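You operate a simulated robot arm through the tools that you are given. There is no shell and no other tool. Be economical: measure what you need, move in short steps, check, and stop when the job is done.

You run a simulated robot arm. Do the job below in one go: nothing can be reset, and whatever is moved stays where it is left.

Task
Couple the cooling hose, let water in and vent it three times at the blue button.
Fine: green coupling on before the teal wheel opens; wait till the cream gauge shows 3 bar, then shut the wheel; it ends at 2.5 or more.

Only the result counts: the job must be done as asked and must still hold three seconds after the hand-in. Knocking over, shifting, dropping, spilling or breaking anything else fails it.

Robot
A 7-joint arm with a two-finger parallel gripper, fixed in place. Base frame: the origin is at the foot of the arm, x ahead of it, y to its left, z up; the work surface is at about z = 0.86. Lengths are in m, angles in rad, forces in N, time in s.
Its first joint turns from -2.897 to 2.897 rad. Payload 4.4 kg.
Tool frame: the origin (TCP) lies between the finger pads and is the grasp point; the fingertips stand 0.023 m ahead of it; z points along the fingers, y is the line along which they close. Largest opening 0.094 m; finger width 0.038, thickness 0.01; the body of the gripper, 0.054 by 0.096 m, starts 0.039 m behind the TCP.
Orientation is that of the tool frame in the base frame, as a unit quaternion [w, x, y, z]. With the fingers straight down and closing along the base's y, the tool's x points along the base's -x, its y along +y and its z along -z.

Tools
- The arm moves only by the tool nudge_tool. Its argument "commands" is a list that holds one entry, the list of rows, each a list of 7 numbers: the shift along the tool's x, y, z in units of 250 mm (1.0 is 250 mm), then the turn, a rotation vector about the tool's x, y, z in units of 120 degrees (1.0 is 120 degrees), then the finger opening in m, from 0 to 0.094. In form: [[[x, y, z, wx, wy, wz, claw], ...]]. A call has 1 to 12 rows; each row is the pose to reach, as a shift and turn from the pose commanded when the call began, along the tool's axes at that moment. A call with a number of a shift or a turn outside -1 to 1 is refused whole. Rows are played at 5 a second. More than 0.05 m and 0.15 rad between two rows, or a gripper value outside its range, and nothing of the call is played. A pose out of reach is approached as far as the arm can. The call stops where the force on the tool passes 90 N (or 10 N more than at its start, if that is more) or the arm is blocked; 0.2 s more then pass. Each finger travels about 0.072 m/s and halts on what it meets, pressing with about 45 N; the grip force reading is that of the motor and also rises with nothing between the fingers. The clock runs only during rows and for 0.2 s after the last one: add rows that repeat a pose to give the fingers time. The reply holds the time, the measured pose of the TCP, the force on the tool along the base axes, the opening and the grip force, in the units named above and with some noise, with the torque about the TCP (base axes, N m) and any sound that the robot's microphone picked up.
- Cameras (640 x 400 px; columns grow to the right, rows downward): "scene" is fixed at [0.051, -0.5007, 1.5779]; the picture's right is [0.27, -0.96, 0.00], its down [-0.46, -0.13, -0.88] and it looks along [0.84, 0.24, -0.48] (base axes); focal length 217 px, centre (320, 200). "wrist" rides on the gripper at [0.086, 0.016, -0.074] in the tool frame; the picture's right is [-0.18, 0.98, 0.00], its down [-0.58, -0.11, -0.81] and it looks along [-0.79, -0.15, 0.59] (tool axes); focal length 243 px, centre (320, 200). There is no depth. A picture from a camera that has moved, and an enlarged one, comes with that camera's place and axes in the base frame and with its lens.
- grab_frame(camera): a new picture of that camera. The clock stands still meanwhile.
- inspect(camera, box): a new picture of the part [left, top, right, bottom] of that camera's present view, enlarged. The clock stands still meanwhile.
- hand_in(): hands the job in; it is judged then, once.

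Work in short steps. Places have to be worked out from the pictures, the camera data and where the tool is seen: move nearer, look again, correct. Check each grasp and each placing, and mend what went wrong. You have 120 turns and 76 pictures in all, those below and enlarged ones among them. Open the gripper and draw the arm clear of the work before you hand the job in, unless the task says otherwise; then end with one line.

The tools are called after "Call:" by a JSON object that holds its "op" and its "data". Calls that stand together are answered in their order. nudge_tool: Moves the arm, as the interface text tells. Its arguments: {"type":"object","properties":{"commands":{"type":"array","items":{"type":"array","items":{"type":"array","items":{"type":"number"}}}}},"required":["commands"]} The other tools are called the same way: grab_frame (camera) takes a picture; inspect (camera, box) takes an enlarged picture of a part of a camera's view; hand_in () hands the job in.

At the start:

```text
time: 0.0
position: [0.4713, 0.4212, 1.3575]
tcp_rot: [0.0, 0.001, 1.0, 0.0]
wrist_force: [-0.2, -0.1, -0.2]
torque: [-0.01, 0.0, -0.01]
opening: 0.094
grip_force: 0.1
```

scene: 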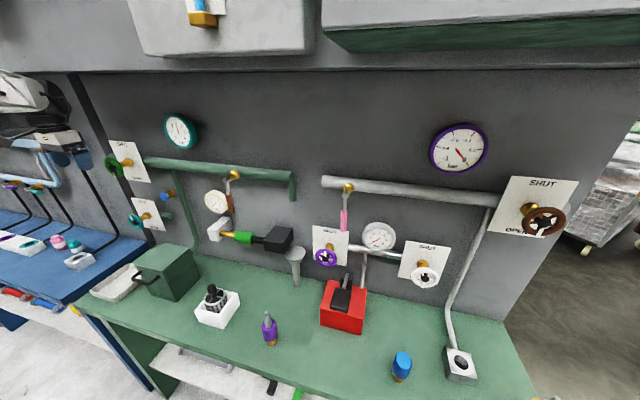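
wrist: 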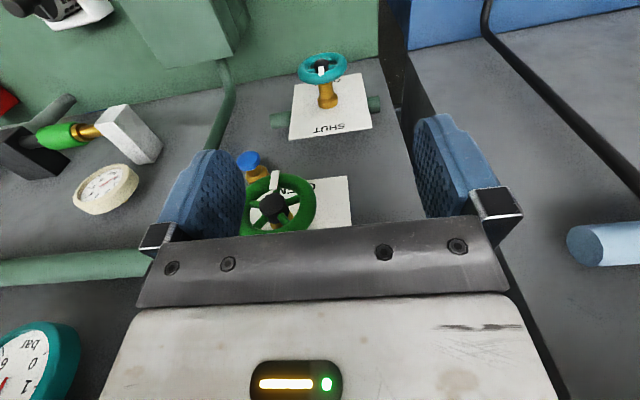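

The scene shows a left station (green pipe, teal wheel, cream gauge, green coupling, blue button). I take enlarged views to read the layout.

Call:
{"op": "inspect", "data": {"camera": "scene", "box": [90, 130, 210, 250]}}

Call:
{"op": "inspect", "data": {"camera": "scene", "box": [180, 160, 320, 280]}}

Call:
{"op": "inspect", "data": {"camera": "scene", "box": [300, 160, 460, 300]}}

Call:
{"op": "inspect", "data": {"camera": "scene", "box": [70, 230, 310, 390]}}

```text
3.33 times, centred on (150, 190) of scene
camera zoom: at [0.051, -0.5007, 1.5779], right [0.27, -0.96, 0.0], down [-0.46, -0.13, -0.88], along [0.84, 0.24, -0.48], focal length 724 px, centre (887, 233)
```

zoom: 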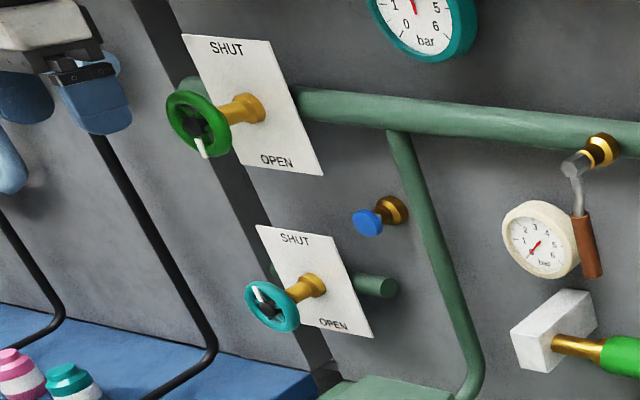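

```text
3.33 times, centred on (250, 220) of scene
camera zoom: at [0.051, -0.5007, 1.5779], right [0.27, -0.96, 0.0], down [-0.46, -0.13, -0.88], along [0.84, 0.24, -0.48], focal length 724 px, centre (553, 133)
```

zoom: 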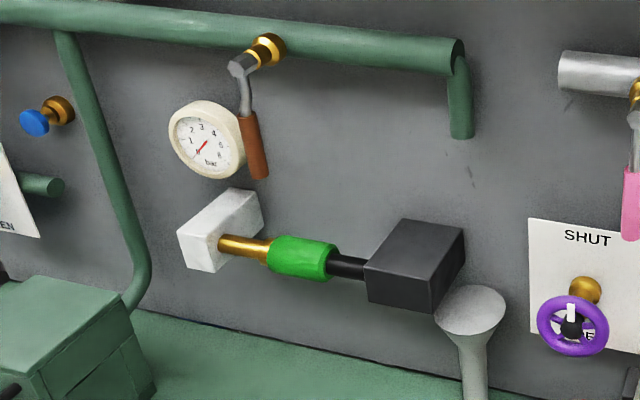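

```text
2.86 times, centred on (380, 230) of scene
camera zoom: at [0.051, -0.5007, 1.5779], right [0.27, -0.96, 0.0], down [-0.46, -0.13, -0.88], along [0.84, 0.24, -0.48], focal length 621 px, centre (149, 114)
```

zoom: 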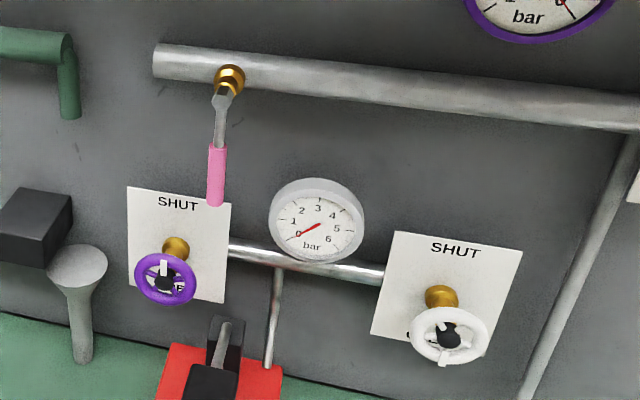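

```text
2.50 times, centred on (190, 310) of scene
camera zoom: at [0.051, -0.5007, 1.5779], right [0.27, -0.96, 0.0], down [-0.46, -0.13, -0.88], along [0.84, 0.24, -0.48], focal length 543 px, centre (645, -75)
```

zoom: 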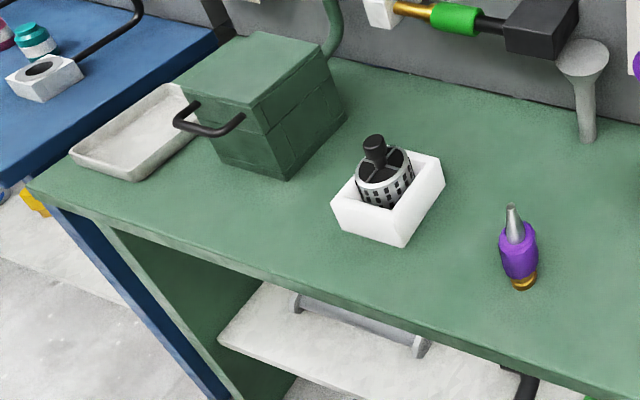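

The teal wheel is at about (0.61, 0.53, 1.01), the blue button at (0.64, 0.34, 1.16) and the green coupling at (0.62, -0.03, 1.04). The wall is at x≈0.68. I move sideways, staying high, so the wrist camera faces the coupling.

Call:
{"op": "nudge_tool", "data": {"commands": [[[0.04, -0.15, 0, 0, 0, 0, 0.094], [0.08, -0.3, 0, 0, 0, 0, 0.094], [0.12, -0.45, 0, 0, 0, 0, 0.094], [0.16, -0.6, 0, 0, 0, 0, 0.094], [0.2, -0.75, 0, 0, 0, 0, 0.094], [0.24, -0.9, 0.03, 0, 0, 0, 0.094], [0.28, -1.0, 0.06, 0, 0, 0, 0.094]]]}}

Call:
{"op": "nudge_tool", "data": {"commands": [[[0, -0.15, 0, 0, 0, 0, 0.094], [0, -0.3, 0.05, 0, 0, 0, 0.094], [0, -0.45, 0.1, 0, 0, 0, 0.094], [0, -0.6, 0.15, 0, 0, 0, 0.094], [0, -0.68, 0.2, 0, 0, 0, 0.094], [0, -0.68, 0.24, 0, 0, 0, 0.094]]]}}

Call:
{"op": "grab_frame", "data": {"camera": "wrist"}}

```text
time: 1.6
position: [0.4002, 0.1713, 1.3439]
tcp_rot: [0.0, 0.0, 1.0, 0.0]
wrist_force: [0.7, 0.3, -0.4]
torque: [0.0, -0.01, -0.01]
opening: 0.094
grip_force: 0.1
```

```text
time: 3.0
position: [0.3996, 0.0009, 1.2851]
tcp_rot: [0.0, 0.0, 1.0, 0.0]
wrist_force: [0.4, 0.4, 0.0]
torque: [0.03, 0.02, -0.01]
opening: 0.0939
grip_force: 0.0
```

```text
69 pictures are left
camera wrist: at [0.3128, 0.0185, 1.3592], right [0.18, 0.98, 0.0], down [0.58, -0.11, 0.81], along [0.79, -0.15, -0.59], focal length 243 px, centre (320, 200)
```

wrist: 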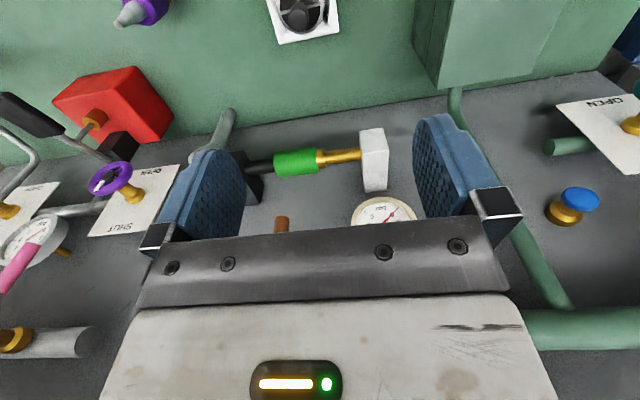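

The coupling is in view, upside down. I enlarge it.

Call:
{"op": "inspect", "data": {"camera": "wrist", "box": [220, 100, 420, 225]}}

Call:
{"op": "inspect", "data": {"camera": "scene", "box": [200, 210, 300, 270]}}

```text
3.20 times, centred on (320, 162) of wrist
camera zoom: at [0.3128, 0.0185, 1.3592], right [0.18, 0.98, 0.0], down [0.58, -0.11, 0.81], along [0.79, -0.15, -0.59], focal length 776 px, centre (320, 320)
```

zoom: 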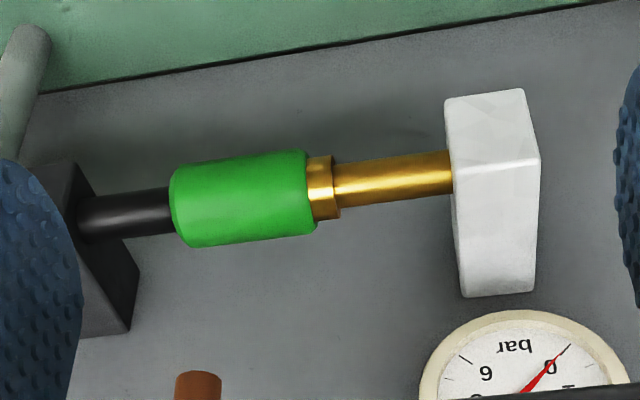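

```text
6.40 times, centred on (250, 240) of scene
camera zoom: at [0.051, -0.5007, 1.5779], right [0.27, -0.96, 0.0], down [-0.46, -0.13, -0.88], along [0.84, 0.24, -0.48], focal length 1390 px, centre (768, -56)
```

zoom: 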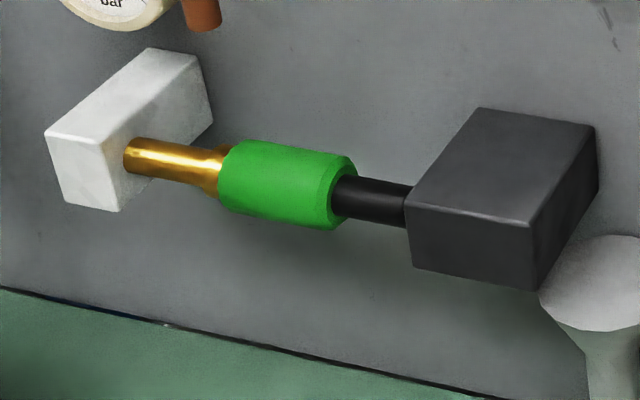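

The green sleeve sits between the brass pipe and the black stub. I also check the other objects that might be couplings: the table's front edge and the shelf below it.

Call:
{"op": "inspect", "data": {"camera": "scene", "box": [160, 330, 320, 400]}}

Call:
{"op": "inspect", "data": {"camera": "scene", "box": [360, 300, 500, 400]}}

```text
4.00 times, centred on (240, 365) of scene
camera zoom: at [0.051, -0.5007, 1.5779], right [0.27, -0.96, 0.0], down [-0.46, -0.13, -0.88], along [0.84, 0.24, -0.48], focal length 869 px, centre (640, -460)
```

zoom: 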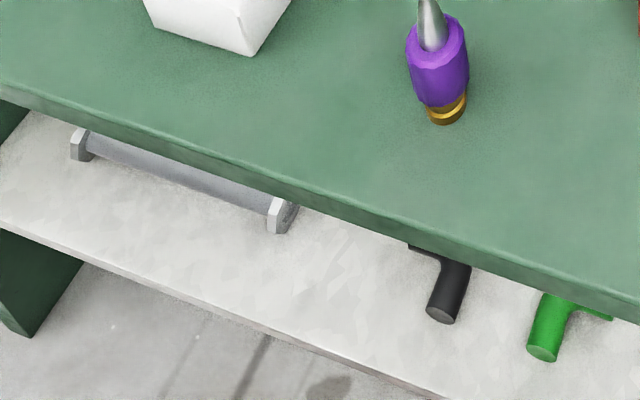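

```text
4.00 times, centred on (430, 350) of scene
camera zoom: at [0.051, -0.5007, 1.5779], right [0.27, -0.96, 0.0], down [-0.46, -0.13, -0.88], along [0.84, 0.24, -0.48], focal length 869 px, centre (-120, -400)
```

zoom: 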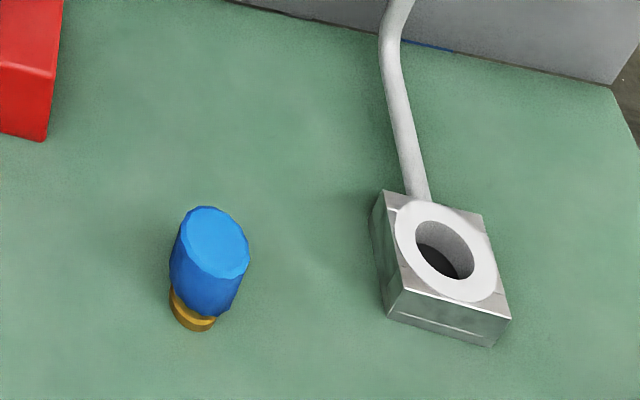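

The sleeve centre triangulates to (0.575, -0.069, 1.082), with its axis along y and about 4 cm across. A copper lever hangs just above it, so I approach from the front with the fingers closing vertically. First I reorient the tool so that z→+x and y→+z.

Call:
{"op": "nudge_tool", "data": {"commands": [[[0, 0, 0, -0.0412, -0.0412, 0.0412, 0.094], [0, 0, 0, -0.0824, -0.0824, 0.0824, 0.094], [0, 0, 0, -0.1236, -0.1236, 0.1236, 0.094], [0, 0, 0, -0.1648, -0.1648, 0.1648, 0.094], [0, 0, 0, -0.206, -0.206, 0.206, 0.094], [0, 0, 0, -0.2472, -0.2472, 0.2472, 0.094], [0, 0, 0, -0.2887, -0.2887, 0.2887, 0.094]]]}}

Call:
{"op": "nudge_tool", "data": {"commands": [[[0, 0, 0, -0.0412, -0.0412, 0.0412, 0.094], [0, 0, 0, -0.0824, -0.0824, 0.0824, 0.094], [0, 0, 0, -0.1236, -0.1236, 0.1236, 0.094], [0, 0, 0, -0.1648, -0.1648, 0.1648, 0.094], [0, 0, 0, -0.206, -0.206, 0.206, 0.094], [0, 0, 0, -0.2472, -0.2472, 0.2472, 0.094], [0, 0, 0, -0.2887, -0.2887, 0.2887, 0.094]]]}}

```text
time: 4.6
position: [0.4005, 0.0008, 1.2846]
tcp_rot: [0.289, 0.29, 0.865, 0.289]
wrist_force: [-0.1, -0.9, 0.1]
torque: [0.0, -0.03, -0.01]
opening: 0.0938
grip_force: 0.2
```

```text
time: 6.2
position: [0.4003, 0.0008, 1.2858]
tcp_rot: [0.492, 0.485, 0.527, 0.495]
wrist_force: [-0.6, -0.6, 0.5]
torque: [0.0, 0.04, -0.02]
opening: 0.0937
grip_force: 0.0
out of reach, approached as far as the arm can: row 7
```

The orientation is nearly reached. I move down to a spot in front of the sleeve.

Call:
{"op": "nudge_tool", "data": {"commands": [[[-0.05, -0.14, 0.0, 0, 0, 0, 0.094], [-0.1, -0.28, 0.0, 0, 0, 0, 0.094], [-0.15, -0.42, 0.0, 0, 0, 0, 0.094], [-0.2, -0.56, 0.0, 0, 0, 0, 0.094], [-0.25, -0.7, 0.05, 0, 0, 0, 0.094], [-0.28, -0.81, 0.1, 0, 0, 0, 0.094], [-0.28, -0.81, 0.2, 0, 0, 0, 0.094]]]}}

Call:
{"op": "grab_frame", "data": {"camera": "wrist"}}

Call:
{"op": "grab_frame", "data": {"camera": "scene"}}

```text
time: 7.8
position: [0.4489, -0.0722, 1.0818]
tcp_rot: [0.491, 0.486, 0.526, 0.495]
wrist_force: [-0.4, 0.2, 0.6]
torque: [0.01, -0.02, 0.01]
opening: 0.0939
grip_force: 0.1
```

```text
64 pictures are left
camera wrist: at [0.3699, 0.0123, 1.0982], right [0.03, -0.15, 0.99], down [-0.78, -0.62, -0.07], along [0.62, -0.77, -0.14], focal length 243 px, centre (320, 200)
```

wrist: 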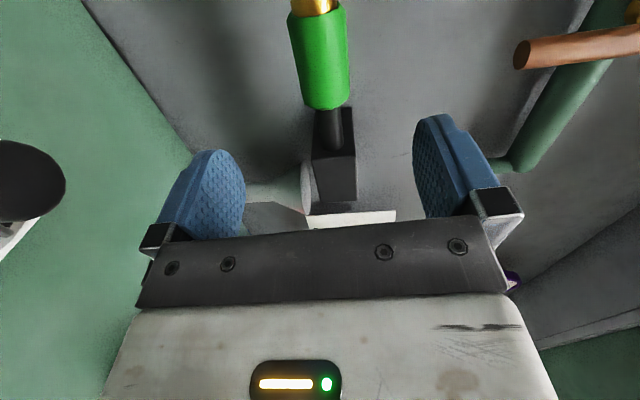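

```text
63 pictures are left
```

scene: 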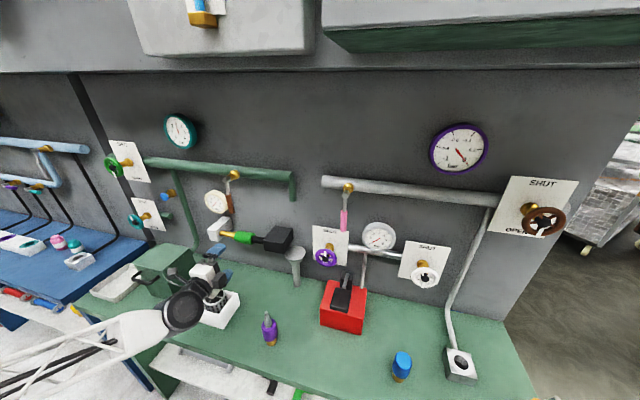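

The sleeve is aligned between the fingers, and the lever end at z≈1.21 is clear above. I advance to the sleeve and close.

Call:
{"op": "nudge_tool", "data": {"commands": [[[0, 0.012, 0.15, 0, 0, 0, 0.08], [0, 0.012, 0.3, 0, 0, 0, 0.08], [0, 0.012, 0.4, 0, 0, 0, 0.08], [0, 0.012, 0.5, 0, 0, 0, 0.08]]]}}

Call:
{"op": "grab_frame", "data": {"camera": "wrist"}}

```text
time: 8.8
position: [0.5731, -0.0666, 1.0826]
tcp_rot: [0.491, 0.487, 0.526, 0.495]
wrist_force: [-0.9, -0.2, 1.1]
torque: [0.0, 0.05, -0.02]
opening: 0.0798
grip_force: 0.0
```

```text
62 pictures are left
camera wrist: at [0.4952, 0.0171, 1.0982], right [0.03, -0.15, 0.99], down [-0.78, -0.62, -0.07], along [0.62, -0.77, -0.14], focal length 243 px, centre (320, 200)
```

wrist: 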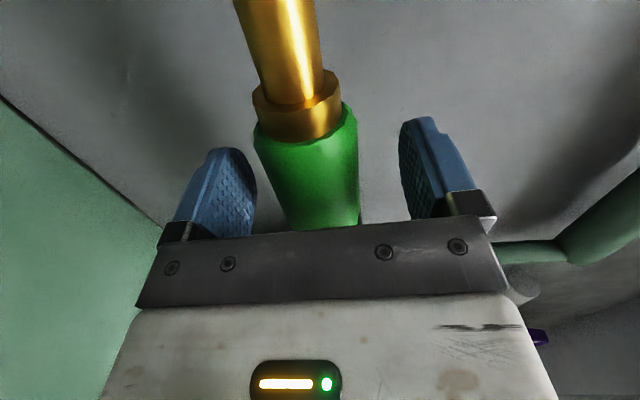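

The fingers straddle the sleeve. I close on it.

Call:
{"op": "nudge_tool", "data": {"commands": [[[0, 0, 0, 0, 0, 0, 0.03], [0, 0, 0, 0, 0, 0, 0.03], [0, 0, 0, 0, 0, 0, 0.03], [0, 0, 0, 0, 0, 0, 0.03]]]}}

Call:
{"op": "inspect", "data": {"camera": "wrist", "box": [200, 0, 440, 240]}}

```text
time: 9.8
position: [0.5729, -0.0674, 1.0816]
tcp_rot: [0.49, 0.487, 0.526, 0.495]
wrist_force: [16.4, -1.0, -31.5]
torque: [2.0, 0.3, -0.14]
opening: 0.0429
grip_force: 45.5
```

```text
1.67 times, centred on (320, 120) of wrist
camera zoom: at [0.4953, 0.017, 1.0961], right [0.04, -0.15, 0.99], down [-0.78, -0.62, -0.07], along [0.62, -0.77, -0.14], focal length 404 px, centre (320, 333)
```

zoom: 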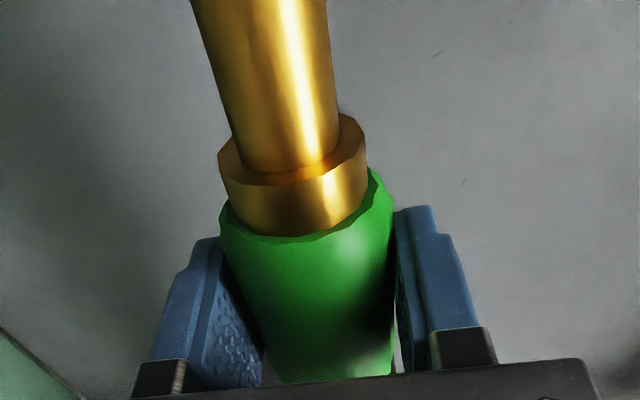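

Gripped at 43 mm. The force reading says the tool sits a little high, so I relax it 2 mm downward and try sliding the sleeve toward the brass nipple (+y).

Call:
{"op": "nudge_tool", "data": {"commands": [[[0, -0.008, 0, 0, 0, 0, 0.03], [0.012, -0.008, 0, 0, 0, 0, 0.03], [0.024, -0.008, 0.0, 0, 0, 0, 0.03], [0.036, -0.008, 0.0, 0, 0, 0, 0.03], [0.048, -0.008, 0.0, 0, 0, 0, 0.03]]]}}

Call:
{"op": "inspect", "data": {"camera": "wrist", "box": [200, 0, 440, 240]}}

```text
time: 11.0
position: [0.5735, -0.0547, 1.08]
tcp_rot: [0.491, 0.487, 0.525, 0.496]
wrist_force: [48.0, -1.0, -23.5]
torque: [1.84, -0.33, 0.42]
opening: 0.043
grip_force: 44.6
```

```text
1.67 times, centred on (320, 120) of wrist
camera zoom: at [0.4951, 0.0288, 1.0957], right [0.03, -0.15, 0.99], down [-0.78, -0.62, -0.07], along [0.62, -0.77, -0.14], focal length 404 px, centre (320, 333)
```

zoom: 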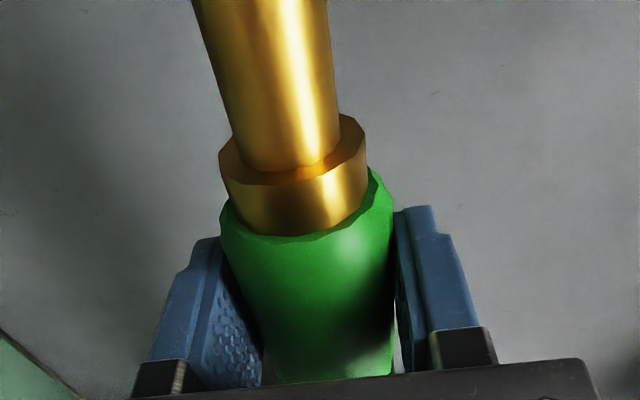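

The green sleeve with its brass collar slides along freely (+12 mm). I carry on toward the white block and correct the small sideways drift.

Call:
{"op": "nudge_tool", "data": {"commands": [[[0, -0.008, 0.006, 0, 0, 0, 0.03], [0.03, -0.008, 0.008, 0, 0, 0, 0.03], [0.06, -0.007, 0.009, 0, 0, 0, 0.03], [0.08, -0.006, 0.01, 0, 0, 0, 0.03]]]}}

Call:
{"op": "inspect", "data": {"camera": "scene", "box": [200, 190, 300, 270]}}

```text
time: 12.0
position: [0.5752, -0.0353, 1.0798]
tcp_rot: [0.492, 0.486, 0.525, 0.496]
wrist_force: [-61.0, -0.2, 12.2]
torque: [1.61, -0.24, 0.22]
opening: 0.0431
grip_force: 45.0
```

```text
5.00 times, centred on (250, 230) of scene
camera zoom: at [0.051, -0.5007, 1.5779], right [0.27, -0.96, 0.0], down [-0.46, -0.13, -0.88], along [0.84, 0.24, -0.48], focal length 1086 px, centre (670, 50)
```

zoom: 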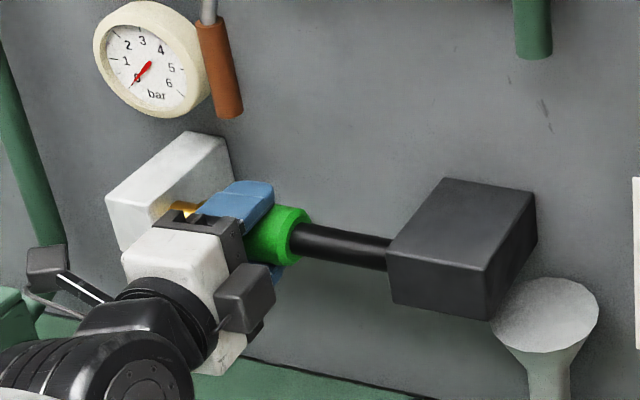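

It's sliding. I relax the x force slightly and keep going until it seats.

Call:
{"op": "nudge_tool", "data": {"commands": [[[0, 0.0, -0.004, 0, 0, 0, 0.03], [0.02, 0.0, -0.003, 0, 0, 0, 0.03], [0.04, 0.001, -0.002, 0, 0, 0, 0.03], [0.06, 0.002, -0.001, 0, 0, 0, 0.03], [0.08, 0.002, 0.0, 0, 0, 0, 0.03], [0.1, 0.003, 0.001, 0, 0, 0, 0.03]]]}}

Call:
{"op": "inspect", "data": {"camera": "wrist", "box": [200, 0, 440, 240]}}

```text
time: 13.4
position: [0.5736, -0.0129, 1.0779]
tcp_rot: [0.49, 0.486, 0.527, 0.497]
wrist_force: [1.9, -21.4, 34.5]
torque: [1.16, -0.15, -0.16]
opening: 0.0455
grip_force: 16.9
```

```text
1.67 times, centred on (320, 120) of wrist
camera zoom: at [0.4943, 0.0716, 1.0947], right [0.03, -0.15, 0.99], down [-0.78, -0.62, -0.07], along [0.63, -0.77, -0.14], focal length 404 px, centre (320, 333)
```

zoom: 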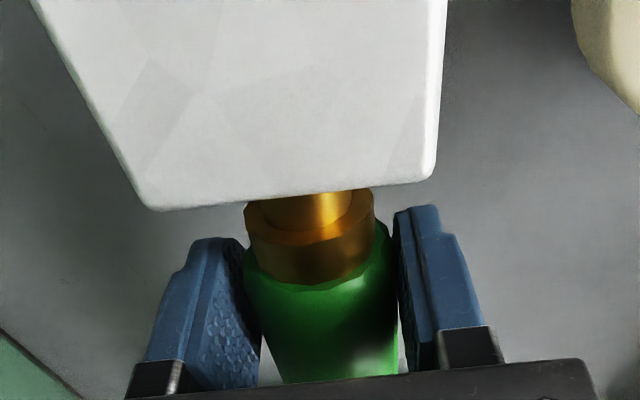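

There's resistance now (Fy −21) and the sleeve has slipped a bit in the fingers. I look at it from both cameras.

Call:
{"op": "nudge_tool", "data": {"commands": [[[0, 0.02, 0, 0, 0, 0, 0.03], [0, 0.02, 0, 0, 0, 0, 0.03], [0, 0.02, 0, 0, 0, 0, 0.03]]]}}

Call:
{"op": "inspect", "data": {"camera": "wrist", "box": [270, 70, 390, 190]}}

Call:
{"op": "inspect", "data": {"camera": "scene", "box": [200, 210, 280, 260]}}

```text
time: 14.2
position: [0.5737, -0.0129, 1.0801]
tcp_rot: [0.488, 0.487, 0.528, 0.496]
wrist_force: [-62.4, 1.8, -11.2]
torque: [1.7, 0.27, -0.18]
opening: 0.0429
grip_force: 45.3
out of reach, approached as far as the arm can: row 1
```

```text
3.33 times, centred on (330, 130) of wrist
camera zoom: at [0.4942, 0.0718, 1.0961], right [0.04, -0.15, 0.99], down [-0.78, -0.62, -0.06], along [0.63, -0.77, -0.14], focal length 809 px, centre (287, 433)
```

zoom: 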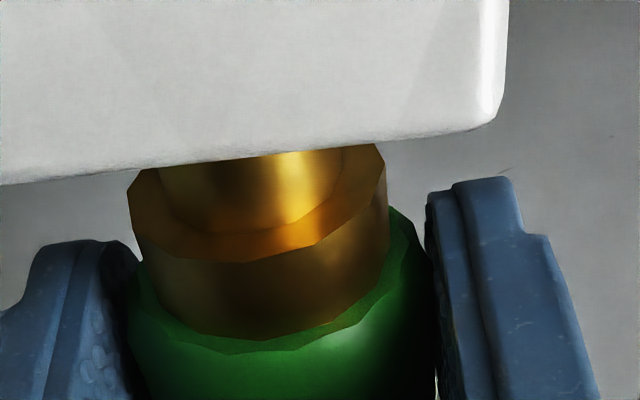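

```text
8.00 times, centred on (240, 235) of scene
camera zoom: at [0.051, -0.5007, 1.5779], right [0.27, -0.96, 0.0], down [-0.46, -0.13, -0.88], along [0.84, 0.24, -0.48], focal length 1738 px, centre (960, -80)
```

zoom: 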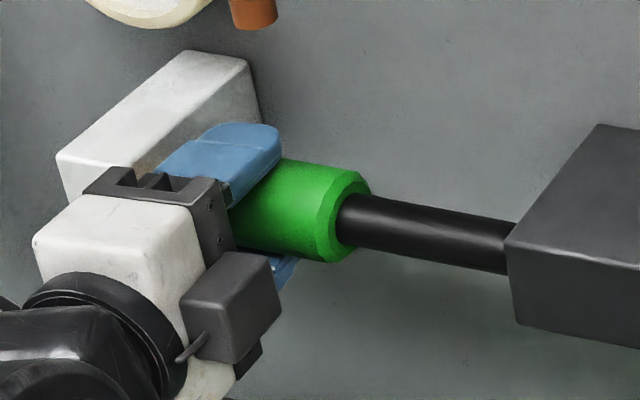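

Before pushing on, I relax the x force. The collar still seems to be 1 cm short of the block.

Call:
{"op": "nudge_tool", "data": {"commands": [[[0, 0, -0.004, 0, 0, 0, 0.03], [0.01, 0, -0.004, 0, 0, 0, 0.03], [0.02, 0, -0.003, 0, 0, 0, 0.03]]]}}

Call:
{"op": "inspect", "data": {"camera": "wrist", "box": [270, 70, 390, 190]}}

```text
time: 15.0
position: [0.5714, -0.0115, 1.0814]
tcp_rot: [0.488, 0.486, 0.529, 0.495]
wrist_force: [21.0, -10.0, -39.1]
torque: [0.45, -0.19, 0.3]
opening: 0.0469
grip_force: 19.1
out of reach, approached as far as the arm can: row 2, 3
```

```text
3.33 times, centred on (330, 130) of wrist
camera zoom: at [0.4929, 0.0729, 1.0979], right [0.04, -0.15, 0.99], down [-0.78, -0.62, -0.06], along [0.63, -0.77, -0.14], focal length 809 px, centre (287, 433)
```

zoom: 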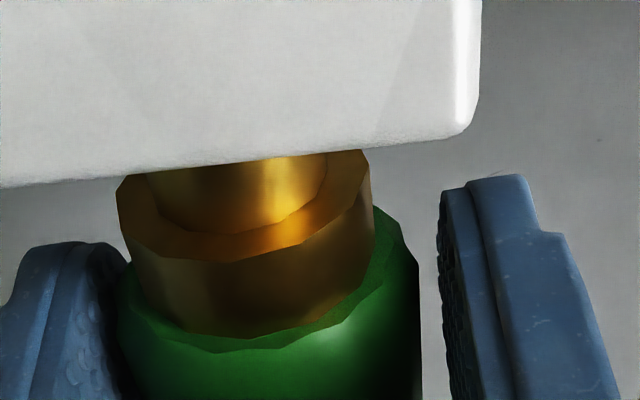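

The arm is at a joint limit in this orientation, so the grip twists. I open, shift back along the sleeve and roll the tool about −14° to get off the limit, then grip again near the sleeve's rear.

Call:
{"op": "nudge_tool", "data": {"commands": [[[0, 0, 0, 0, 0, 0, 0.08], [0, 0, 0, 0, 0, 0, 0.08], [0, 0, 0, 0, 0, 0, 0.08], [-0.06, 0, 0, 0, 0, -0.06, 0.08], [-0.13, 0, 0.01, 0, 0, -0.12, 0.08]]]}}

Call:
{"op": "grab_frame", "data": {"camera": "wrist"}}

```text
time: 16.2
position: [0.5743, -0.0432, 1.0848]
tcp_rot: [0.55, 0.416, 0.583, 0.429]
wrist_force: [-0.2, -1.0, -1.1]
torque: [-0.02, 0.0, 0.02]
opening: 0.08
grip_force: 0.0
```

```text
54 pictures are left
camera wrist: at [0.4961, 0.0413, 1.0784], right [0.02, 0.1, 0.99], down [-0.78, -0.62, 0.08], along [0.63, -0.78, 0.07], focal length 243 px, centre (320, 200)
```

wrist: 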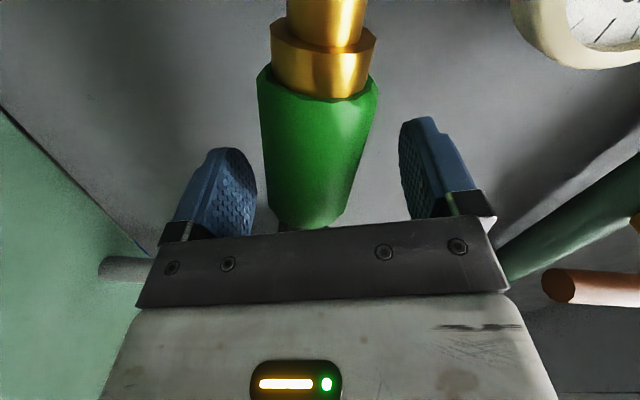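

A roll tilts the pads against the sleeve, so I undo it and pitch the tool down about 20° instead. That keeps the pads square to the sleeve axis.

Call:
{"op": "nudge_tool", "data": {"commands": [[[0, 0, 0, 0.05, 0, 0.04, 0.08], [0, -0.005, 0, 0.1, 0, 0.08, 0.08], [0, -0.01, 0, 0.15, 0, 0.12, 0.08], [0, -0.01, 0, 0.15, 0, 0.12, 0.08]]]}}

```text
time: 17.2
position: [0.5739, -0.0435, 1.0826]
tcp_rot: [0.419, 0.569, 0.585, 0.398]
wrist_force: [-0.3, 0.4, -0.8]
torque: [0.01, -0.02, 0.0]
opening: 0.0801
grip_force: 0.1
```

That pose was reached cleanly with the tool x axis along +y. Now I grip and check the forces.

Call:
{"op": "nudge_tool", "data": {"commands": [[[0, 0, 0, 0, 0, 0, 0.03], [0, 0, 0, 0, 0, 0, 0.03], [0, 0, 0, 0, 0, 0, 0.03], [0, 0, 0, 0, 0, 0, 0.03]]]}}

Call:
{"op": "nudge_tool", "data": {"commands": [[[0.016, 0.0005, 0, 0, 0, 0, 0.03], [0.032, 0.001, 0, 0, 0, 0, 0.03], [0.048, 0.0015, 0, 0, 0, 0, 0.03]]]}}

Call:
{"op": "inspect", "data": {"camera": "wrist", "box": [200, 0, 440, 240]}}

```text
time: 18.2
position: [0.575, -0.0448, 1.0822]
tcp_rot: [0.42, 0.567, 0.586, 0.399]
wrist_force: [-8.9, 0.2, -6.8]
torque: [2.0, 0.15, -0.86]
opening: 0.043
grip_force: 45.3
```

```text
time: 19.0
position: [0.5751, -0.0325, 1.0814]
tcp_rot: [0.42, 0.568, 0.585, 0.4]
wrist_force: [-12.1, -40.0, -7.5]
torque: [1.4, -0.48, 0.07]
opening: 0.0435
grip_force: 44.6
```

```text
1.67 times, centred on (320, 120) of wrist
camera zoom: at [0.5094, 0.0562, 1.1185], right [0.33, -0.15, 0.93], down [-0.79, -0.58, 0.19], along [0.51, -0.8, -0.31], focal length 404 px, centre (320, 333)
```

zoom: 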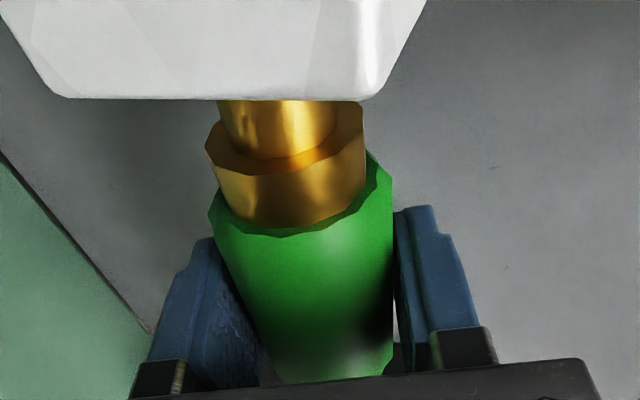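

It stops with 40 N of resistance. That could be a detent or the end stop, so I push a little more and listen.

Call:
{"op": "nudge_tool", "data": {"commands": [[[0.016, 0.0005, 0, 0, 0, 0, 0.0], [0.032, 0.001, 0, 0, 0, 0, 0.0], [0.032, 0.001, 0, 0, 0, 0, 0.0]]]}}

Call:
{"op": "inspect", "data": {"camera": "wrist", "box": [200, 0, 440, 240]}}

Call:
{"op": "inspect", "data": {"camera": "scene", "box": [200, 210, 300, 270]}}

```text
time: 19.8
position: [0.5761, -0.0248, 1.0814]
tcp_rot: [0.419, 0.568, 0.585, 0.399]
wrist_force: [-5.5, -59.4, -12.1]
torque: [1.24, 0.16, -1.04]
opening: 0.0431
grip_force: 44.7
```

```text
1.67 times, centred on (320, 120) of wrist
camera zoom: at [0.5093, 0.0641, 1.1185], right [0.33, -0.15, 0.93], down [-0.79, -0.58, 0.19], along [0.51, -0.8, -0.31], focal length 404 px, centre (320, 333)
```

zoom: 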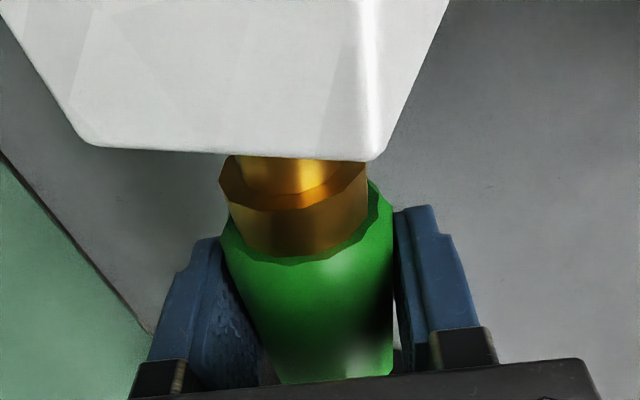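

```text
6.40 times, centred on (250, 240) of scene
camera zoom: at [0.051, -0.5007, 1.5779], right [0.27, -0.96, 0.0], down [-0.46, -0.13, -0.88], along [0.84, 0.24, -0.48], focal length 1390 px, centre (768, -56)
```

zoom: 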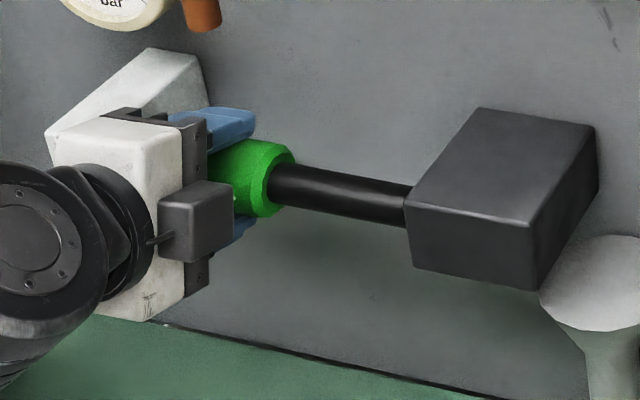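

The sleeve has met a stop at about 4 cm of travel; the rear end is unmoved while the fingers slip. It may be a bayonet, so I hold light axial pressure and twist about the sleeve axis.

Call:
{"op": "nudge_tool", "data": {"commands": [[[-0.004, 0, 0, 0, 0, 0, 0.0], [-0.004, 0, 0, 0.06, 0, 0, 0.0], [-0.004, 0, 0, 0.12, 0, 0, 0.0], [-0.004, 0, 0, 0.18, 0, 0, 0.0], [-0.004, 0, 0, 0.24, 0, 0, 0.0]]]}}

Call:
{"op": "inspect", "data": {"camera": "wrist", "box": [200, 0, 440, 240]}}

Call:
{"op": "grab_frame", "data": {"camera": "scene"}}

```text
time: 20.4
position: [0.5658, -0.0221, 1.087]
tcp_rot: [0.406, 0.578, 0.595, 0.384]
wrist_force: [-24.2, -0.9, -7.7]
torque: [1.96, 0.55, -1.34]
opening: 0.0431
grip_force: 44.9
stopped in row 2: the force on the tool passed its limit at 203 N (the readings are from after the stop); the commanded pose is now the measured one
```

```text
1.67 times, centred on (320, 120) of wrist
camera zoom: at [0.5013, 0.0656, 1.1256], right [0.37, -0.15, 0.92], down [-0.79, -0.58, 0.22], along [0.5, -0.8, -0.33], focal length 404 px, centre (320, 333)
```

zoom: 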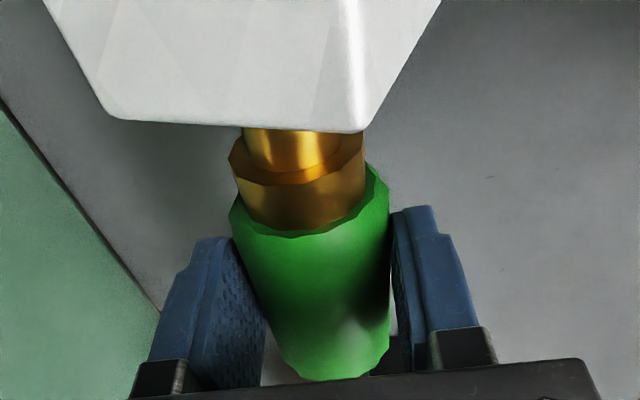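

```text
49 pictures are left
```

scene: 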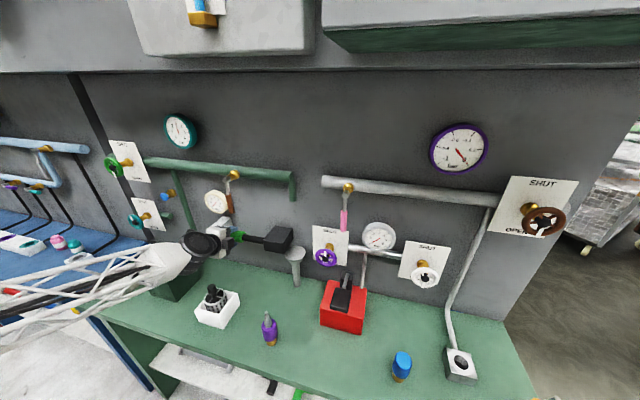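

The twist was stopped at once by a force spike, so twisting isn't the way. I open the fingers to unload and check the sleeve's position.

Call:
{"op": "nudge_tool", "data": {"commands": [[[0, 0, 0, 0, 0, 0, 0.08], [0, 0, 0, 0, 0, 0, 0.08], [0, 0, 0, 0, 0, 0, 0.08]]]}}

Call:
{"op": "inspect", "data": {"camera": "scene", "box": [200, 210, 300, 270]}}

```text
time: 21.1
position: [0.5662, -0.0222, 1.0867]
tcp_rot: [0.407, 0.575, 0.595, 0.386]
wrist_force: [-0.1, -0.9, -0.2]
torque: [0.01, 0.02, -0.01]
opening: 0.0799
grip_force: 0.0
```

```text
6.40 times, centred on (250, 240) of scene
camera zoom: at [0.051, -0.5007, 1.5779], right [0.27, -0.96, 0.0], down [-0.46, -0.13, -0.88], along [0.84, 0.24, -0.48], focal length 1390 px, centre (768, -56)
```

zoom: 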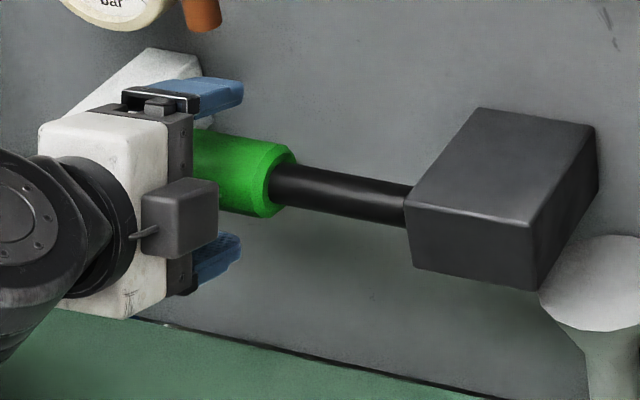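

The sleeve stays put. I back off to see the whole joint clearly.

Call:
{"op": "nudge_tool", "data": {"commands": [[[0, 0, -0.15, 0, 0, 0, 0.094], [0, 0, -0.3, 0, 0, 0, 0.094], [0, 0, -0.45, 0, 0, 0, 0.094], [0, 0, -0.6, 0, 0, 0, 0.094]]]}}

Call:
{"op": "inspect", "data": {"camera": "wrist", "box": [220, 0, 420, 200]}}

Call:
{"op": "inspect", "data": {"camera": "scene", "box": [200, 210, 300, 270]}}

```text
time: 22.1
position: [0.4252, -0.0219, 1.1419]
tcp_rot: [0.407, 0.576, 0.595, 0.386]
wrist_force: [-0.8, 0.5, 0.2]
torque: [0.01, -0.02, -0.01]
opening: 0.094
grip_force: 0.1
```

```text
2.00 times, centred on (320, 100) of wrist
camera zoom: at [0.3616, 0.0662, 1.1824], right [0.37, -0.15, 0.92], down [-0.79, -0.58, 0.22], along [0.5, -0.8, -0.33], focal length 485 px, centre (320, 400)
```

zoom: 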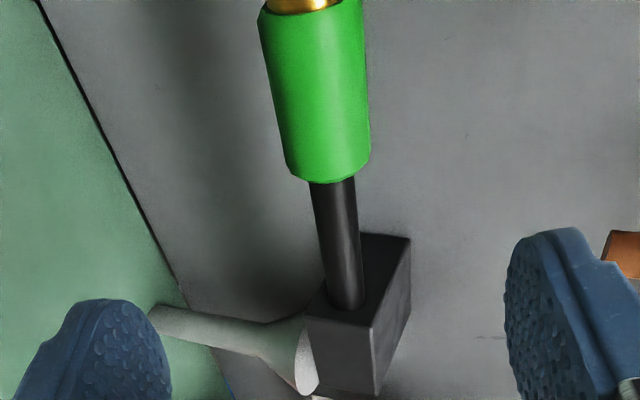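

```text
6.40 times, centred on (250, 240) of scene
camera zoom: at [0.051, -0.5007, 1.5779], right [0.27, -0.96, 0.0], down [-0.46, -0.13, -0.88], along [0.84, 0.24, -0.48], focal length 1390 px, centre (768, -56)
```

zoom: 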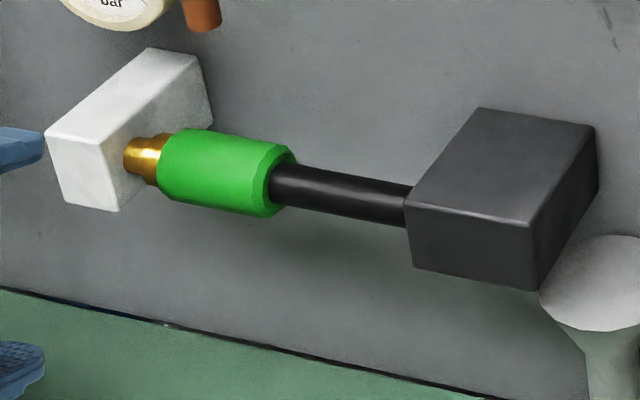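

It looks fully seated on the nipple. To be certain I'll straddle the black stub behind the sleeve and push squarely on its rear face, with no grip slip.

Call:
{"op": "nudge_tool", "data": {"commands": [[[-0.13, -0.005, 0, 0, 0, 0, 0.06], [-0.266, -0.0104, 0, 0, 0, 0, 0.06], [-0.266, -0.0104, 0.18, 0, 0, 0, 0.06], [-0.266, -0.0104, 0.36, 0, 0, 0, 0.06], [-0.266, -0.0104, 0.52, 0, 0, 0, 0.06], [-0.266, -0.0104, 0.648, 0, 0, 0, 0.06], [-0.266, -0.0104, 0.648, 0, 0, 0, 0.028], [-0.266, -0.0104, 0.648, 0, 0, 0, 0.028], [-0.266, -0.0104, 0.648, 0, 0, 0, 0.028]]]}}

Call:
{"op": "inspect", "data": {"camera": "wrist", "box": [200, 0, 440, 240]}}

```text
time: 24.1
position: [0.5756, -0.09, 1.0825]
tcp_rot: [0.407, 0.576, 0.595, 0.385]
wrist_force: [0.0, -0.9, 0.3]
torque: [0.01, 0.01, 0.0]
opening: 0.0281
grip_force: 0.0
```

```text
1.67 times, centred on (320, 120) of wrist
camera zoom: at [0.5115, -0.002, 1.1226], right [0.37, -0.14, 0.92], down [-0.79, -0.58, 0.22], along [0.5, -0.8, -0.33], focal length 404 px, centre (320, 333)
```

zoom: 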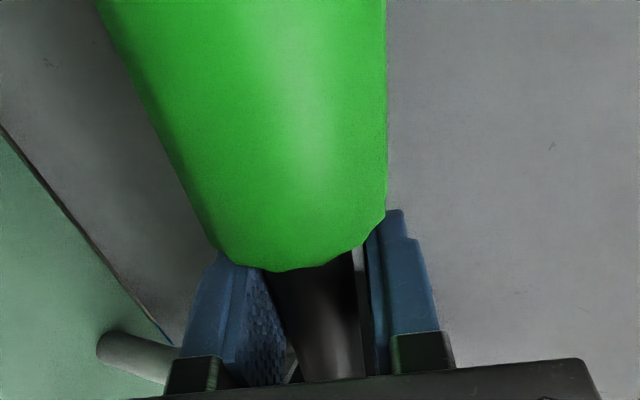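

The fingers are right behind the sleeve. I push +y in small steps.

Call:
{"op": "nudge_tool", "data": {"commands": [[[0.02, 0.001, 0, 0, 0, 0, 0.028], [0.04, 0.002, 0, 0, 0, 0, 0.028], [0.06, 0.003, 0, 0, 0, 0, 0.028], [0.08, 0.004, 0, 0, 0, 0, 0.028], [0.1, 0.005, 0, 0, 0, 0, 0.028], [0.12, 0.006, 0, 0, 0, 0, 0.028]]]}}

Call:
{"op": "inspect", "data": {"camera": "scene", "box": [200, 210, 300, 270]}}

```text
time: 24.9
position: [0.5761, -0.0827, 1.084]
tcp_rot: [0.41, 0.579, 0.592, 0.383]
wrist_force: [1.3, -50.0, -0.9]
torque: [0.81, 0.02, -0.31]
opening: 0.0272
grip_force: 0.0
stopped in row 3: the force on the tool passed its limit at 110 N (the readings are from after the stop); the commanded pose is now the measured one
```

```text
6.40 times, centred on (250, 240) of scene
camera zoom: at [0.051, -0.5007, 1.5779], right [0.27, -0.96, 0.0], down [-0.46, -0.13, -0.88], along [0.84, 0.24, -0.48], focal length 1390 px, centre (768, -56)
```

zoom: 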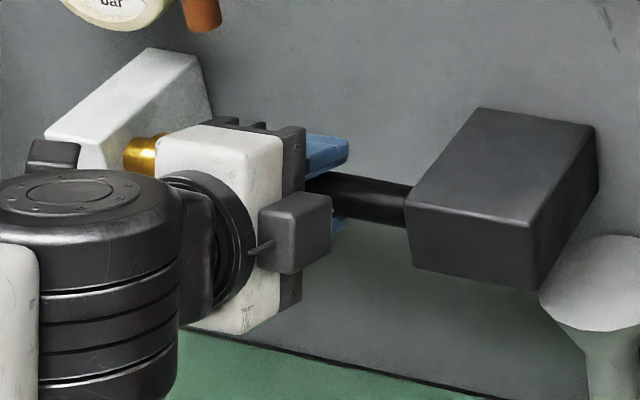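

There's a hard stop above 100 N with no further travel, so the coupling is fully on. I retract and travel toward the teal wheel.

Call:
{"op": "nudge_tool", "data": {"commands": [[[-0.02, 0, 0, 0, 0, 0, 0.06], [-0.02, 0, 0, 0, 0, 0, 0.06], [-0.02, 0, -0.15, 0, 0, 0, 0.06], [-0.02, 0, -0.3, 0, 0, 0, 0.06], [-0.02, 0, -0.45, 0, 0, 0, 0.06], [-0.02, 0, -0.6, 0, 0, 0, 0.06], [0.16, 0, -0.65, 0, 0, 0, 0.06], [0.34, 0, -0.7, 0, 0, 0, 0.06], [0.52, 0, -0.7, 0, 0, 0, 0.06], [0.7, 0, -0.7, 0, 0, 0, 0.06], [0.88, 0, -0.7, 0, 0, 0, 0.06], [1.0, 0, -0.7, 0, 0, 0, 0.06]]]}}

Call:
{"op": "nudge_tool", "data": {"commands": [[[0.16, 0, 0, -0.06, 0, 0, 0.09], [0.34, 0, 0, -0.12, 0, 0, 0.09], [0.52, 0, 0, -0.18, 0, 0, 0.09], [0.7, 0, 0, -0.18, 0, 0, 0.09], [0.88, 0, 0, -0.18, 0, 0, 0.09], [1.0, 0, 0, -0.18, 0, 0, 0.09]]]}}

Call:
{"op": "grab_frame", "data": {"camera": "wrist"}}

Call:
{"op": "grab_frame", "data": {"camera": "scene"}}

```text
time: 27.4
position: [0.4178, 0.1632, 1.1386]
tcp_rot: [0.414, 0.585, 0.585, 0.38]
wrist_force: [-2.5, 4.9, -0.7]
torque: [-0.18, -0.05, -0.33]
opening: 0.06
grip_force: 0.0
```

```text
time: 28.9
position: [0.4159, 0.4203, 1.1266]
tcp_rot: [0.511, 0.492, 0.509, 0.488]
wrist_force: [0.7, -0.2, 0.2]
torque: [0.03, 0.02, -0.01]
opening: 0.0896
grip_force: 0.0
```

```text
43 pictures are left
camera wrist: at [0.3413, 0.5091, 1.1407], right [0.0, -0.14, 0.99], down [-0.81, -0.58, -0.08], along [0.59, -0.8, -0.12], focal length 243 px, centre (320, 200)
```

wrist: 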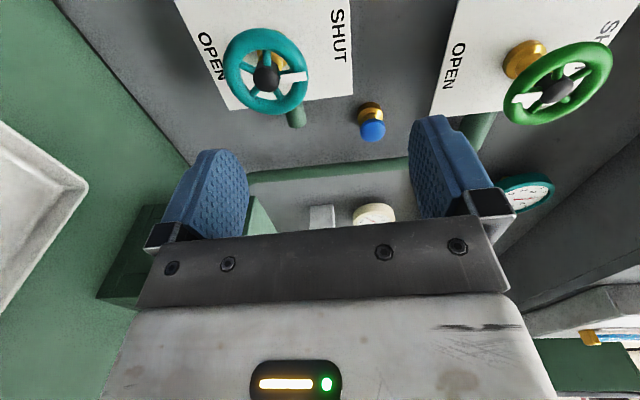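

```text
42 pictures are left
```

scene: 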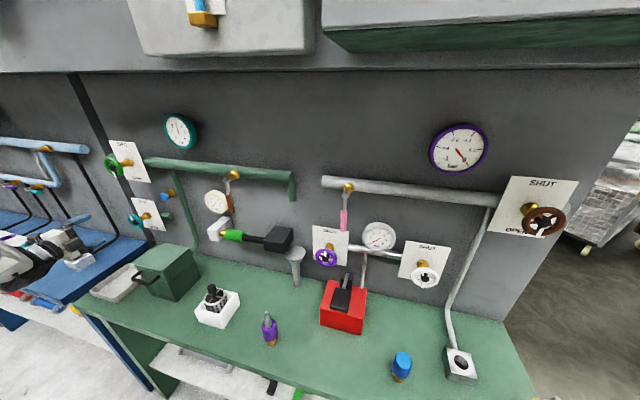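

Triangulated, the teal wheel hub is at (0.545, 0.412, 1.080) with a ring about 7 cm across, its pointer up at SHUT. The blue button is at (0.609, 0.294, 1.179). I line up in front of the wheel and approach.

Call:
{"op": "nudge_tool", "data": {"commands": [[[-0.012, -0.094, 0.08, 0, 0, 0, 0.094], [-0.024, -0.188, 0.16, 0, 0, 0, 0.094], [-0.024, -0.188, 0.26, 0, 0, 0, 0.094]]]}}

Call:
{"op": "grab_frame", "data": {"camera": "wrist"}}

```text
time: 29.6
position: [0.4796, 0.4134, 1.0807]
tcp_rot: [0.51, 0.491, 0.51, 0.488]
wrist_force: [1.0, -0.1, 0.1]
torque: [0.01, 0.02, 0.01]
opening: 0.094
grip_force: 0.1
```

```text
41 pictures are left
camera wrist: at [0.4048, 0.5014, 1.0946], right [0.0, -0.14, 0.99], down [-0.81, -0.58, -0.08], along [0.59, -0.8, -0.12], focal length 243 px, centre (320, 200)
```

wrist: 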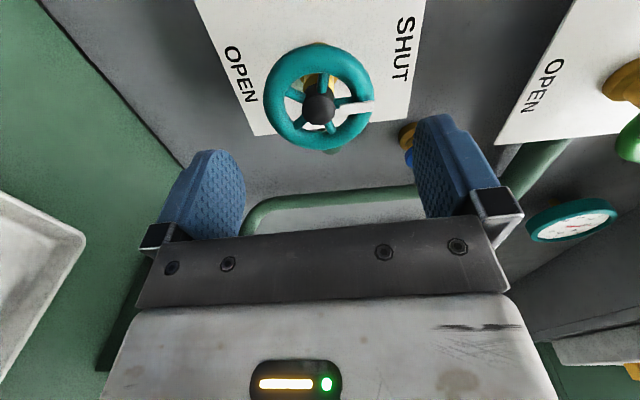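

Well aligned. I advance so the ring is between the pads, then close.

Call:
{"op": "nudge_tool", "data": {"commands": [[[-0.002, -0.004, 0.1, 0, 0, 0, 0.094], [-0.002, -0.004, 0.2, 0, 0, 0, 0.094], [-0.002, -0.004, 0.3, 0, 0, 0, 0.094], [-0.002, -0.004, 0.3, 0, 0, 0, 0.094]]]}}

Call:
{"op": "grab_frame", "data": {"camera": "wrist"}}

```text
time: 30.6
position: [0.5548, 0.4117, 1.0806]
tcp_rot: [0.511, 0.492, 0.511, 0.487]
wrist_force: [0.2, 0.2, 0.3]
torque: [0.0, 0.0, 0.0]
opening: 0.094
grip_force: 0.1
```

```text
40 pictures are left
camera wrist: at [0.4803, 0.4997, 1.0927], right [0.0, -0.14, 0.99], down [-0.81, -0.58, -0.08], along [0.59, -0.8, -0.12], focal length 243 px, centre (320, 200)
```

wrist: 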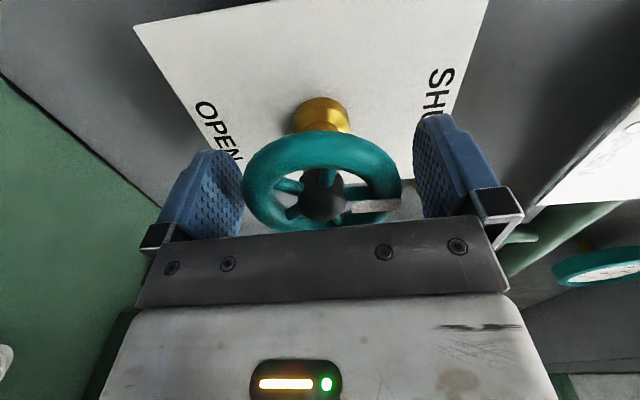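

The ring is between the pads. I close.

Call:
{"op": "nudge_tool", "data": {"commands": [[[0, 0, 0, 0, 0, 0, 0.06], [0, 0, 0, 0, 0, 0, 0.06], [0, 0, 0, 0, 0, 0, 0.06]]]}}

```text
time: 31.4
position: [0.5553, 0.4124, 1.0799]
tcp_rot: [0.51, 0.492, 0.511, 0.487]
wrist_force: [9.7, 1.4, -0.1]
torque: [0.01, -1.72, -0.36]
opening: 0.0717
grip_force: 44.7
```

Gripped at 72 mm. I turn counter-clockwise (negative about tool z) by 30° as a trial.

Call:
{"op": "nudge_tool", "data": {"commands": [[[0, 0, 0, 0, 0, -0.06, 0.06], [0, 0, 0, 0, 0, -0.12, 0.06], [0, 0, 0, 0, 0, -0.18, 0.06], [0, 0, 0, 0, 0, -0.25, 0.06]]]}}

Call:
{"op": "grab_frame", "data": {"camera": "wrist"}}

Call:
{"op": "inspect", "data": {"camera": "scene", "box": [100, 140, 260, 240]}}

```text
time: 32.5
position: [0.5549, 0.411, 1.0795]
tcp_rot: [0.619, 0.343, 0.62, 0.338]
wrist_force: [6.8, -20.8, -7.2]
torque: [0.05, -1.22, 0.26]
opening: 0.0716
grip_force: 45.1
```

```text
39 pictures are left
camera wrist: at [0.48, 0.494, 1.0468], right [0.01, 0.37, 0.93], down [-0.81, -0.55, 0.22], along [0.59, -0.75, 0.3], focal length 243 px, centre (320, 200)
```

wrist: 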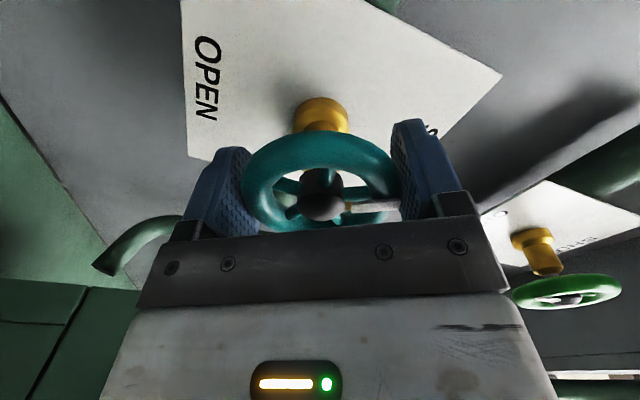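

```text
4.00 times, centred on (180, 190) of scene
camera zoom: at [0.051, -0.5007, 1.5779], right [0.27, -0.96, 0.0], down [-0.46, -0.13, -0.88], along [0.84, 0.24, -0.48], focal length 869 px, centre (880, 240)
```

zoom: 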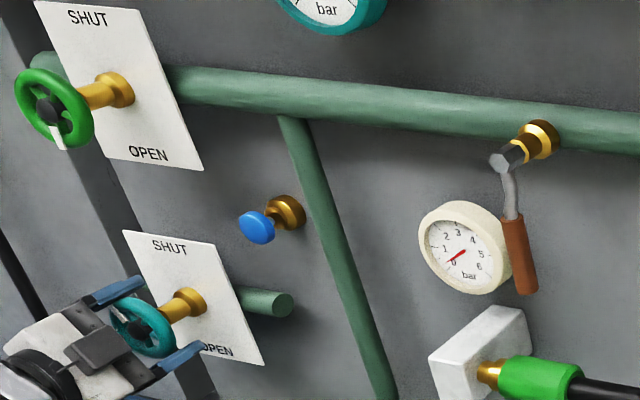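

The wheel turns with the gripper. I keep opening and watch the gauge.

Call:
{"op": "nudge_tool", "data": {"commands": [[[0, 0, 0, 0, 0, -0.06, 0.06], [0, 0, 0, 0, 0, -0.12, 0.06], [0, 0, 0, 0, 0, -0.18, 0.06], [0, 0, 0, 0, 0, -0.24, 0.06], [0, 0, 0, 0, 0, -0.3, 0.06], [0, 0, 0, 0, 0, -0.36, 0.06], [0, 0, 0, 0, 0, -0.42, 0.06], [0, 0, 0, 0, 0, -0.48, 0.06]]]}}

Call:
{"op": "inspect", "data": {"camera": "scene", "box": [100, 140, 260, 240]}}

```text
time: 34.2
position: [0.5536, 0.4132, 1.0823]
tcp_rot: [0.707, 0.001, 0.707, -0.001]
wrist_force: [-16.6, -39.0, 3.0]
torque: [-0.1, -0.33, -0.23]
opening: 0.0769
grip_force: 19.5
```

```text
4.00 times, centred on (180, 190) of scene
camera zoom: at [0.051, -0.5007, 1.5779], right [0.27, -0.96, 0.0], down [-0.46, -0.13, -0.88], along [0.84, 0.24, -0.48], focal length 869 px, centre (880, 240)
```

zoom: 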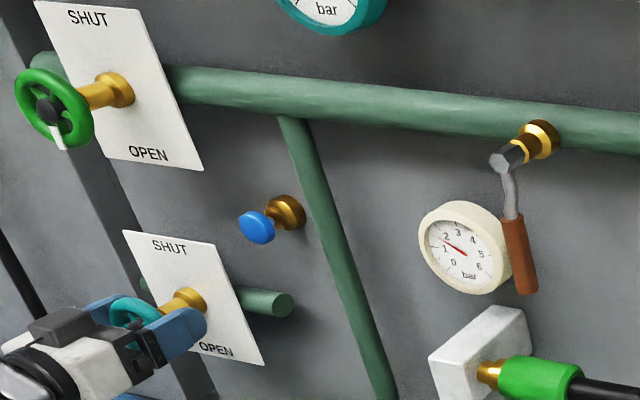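

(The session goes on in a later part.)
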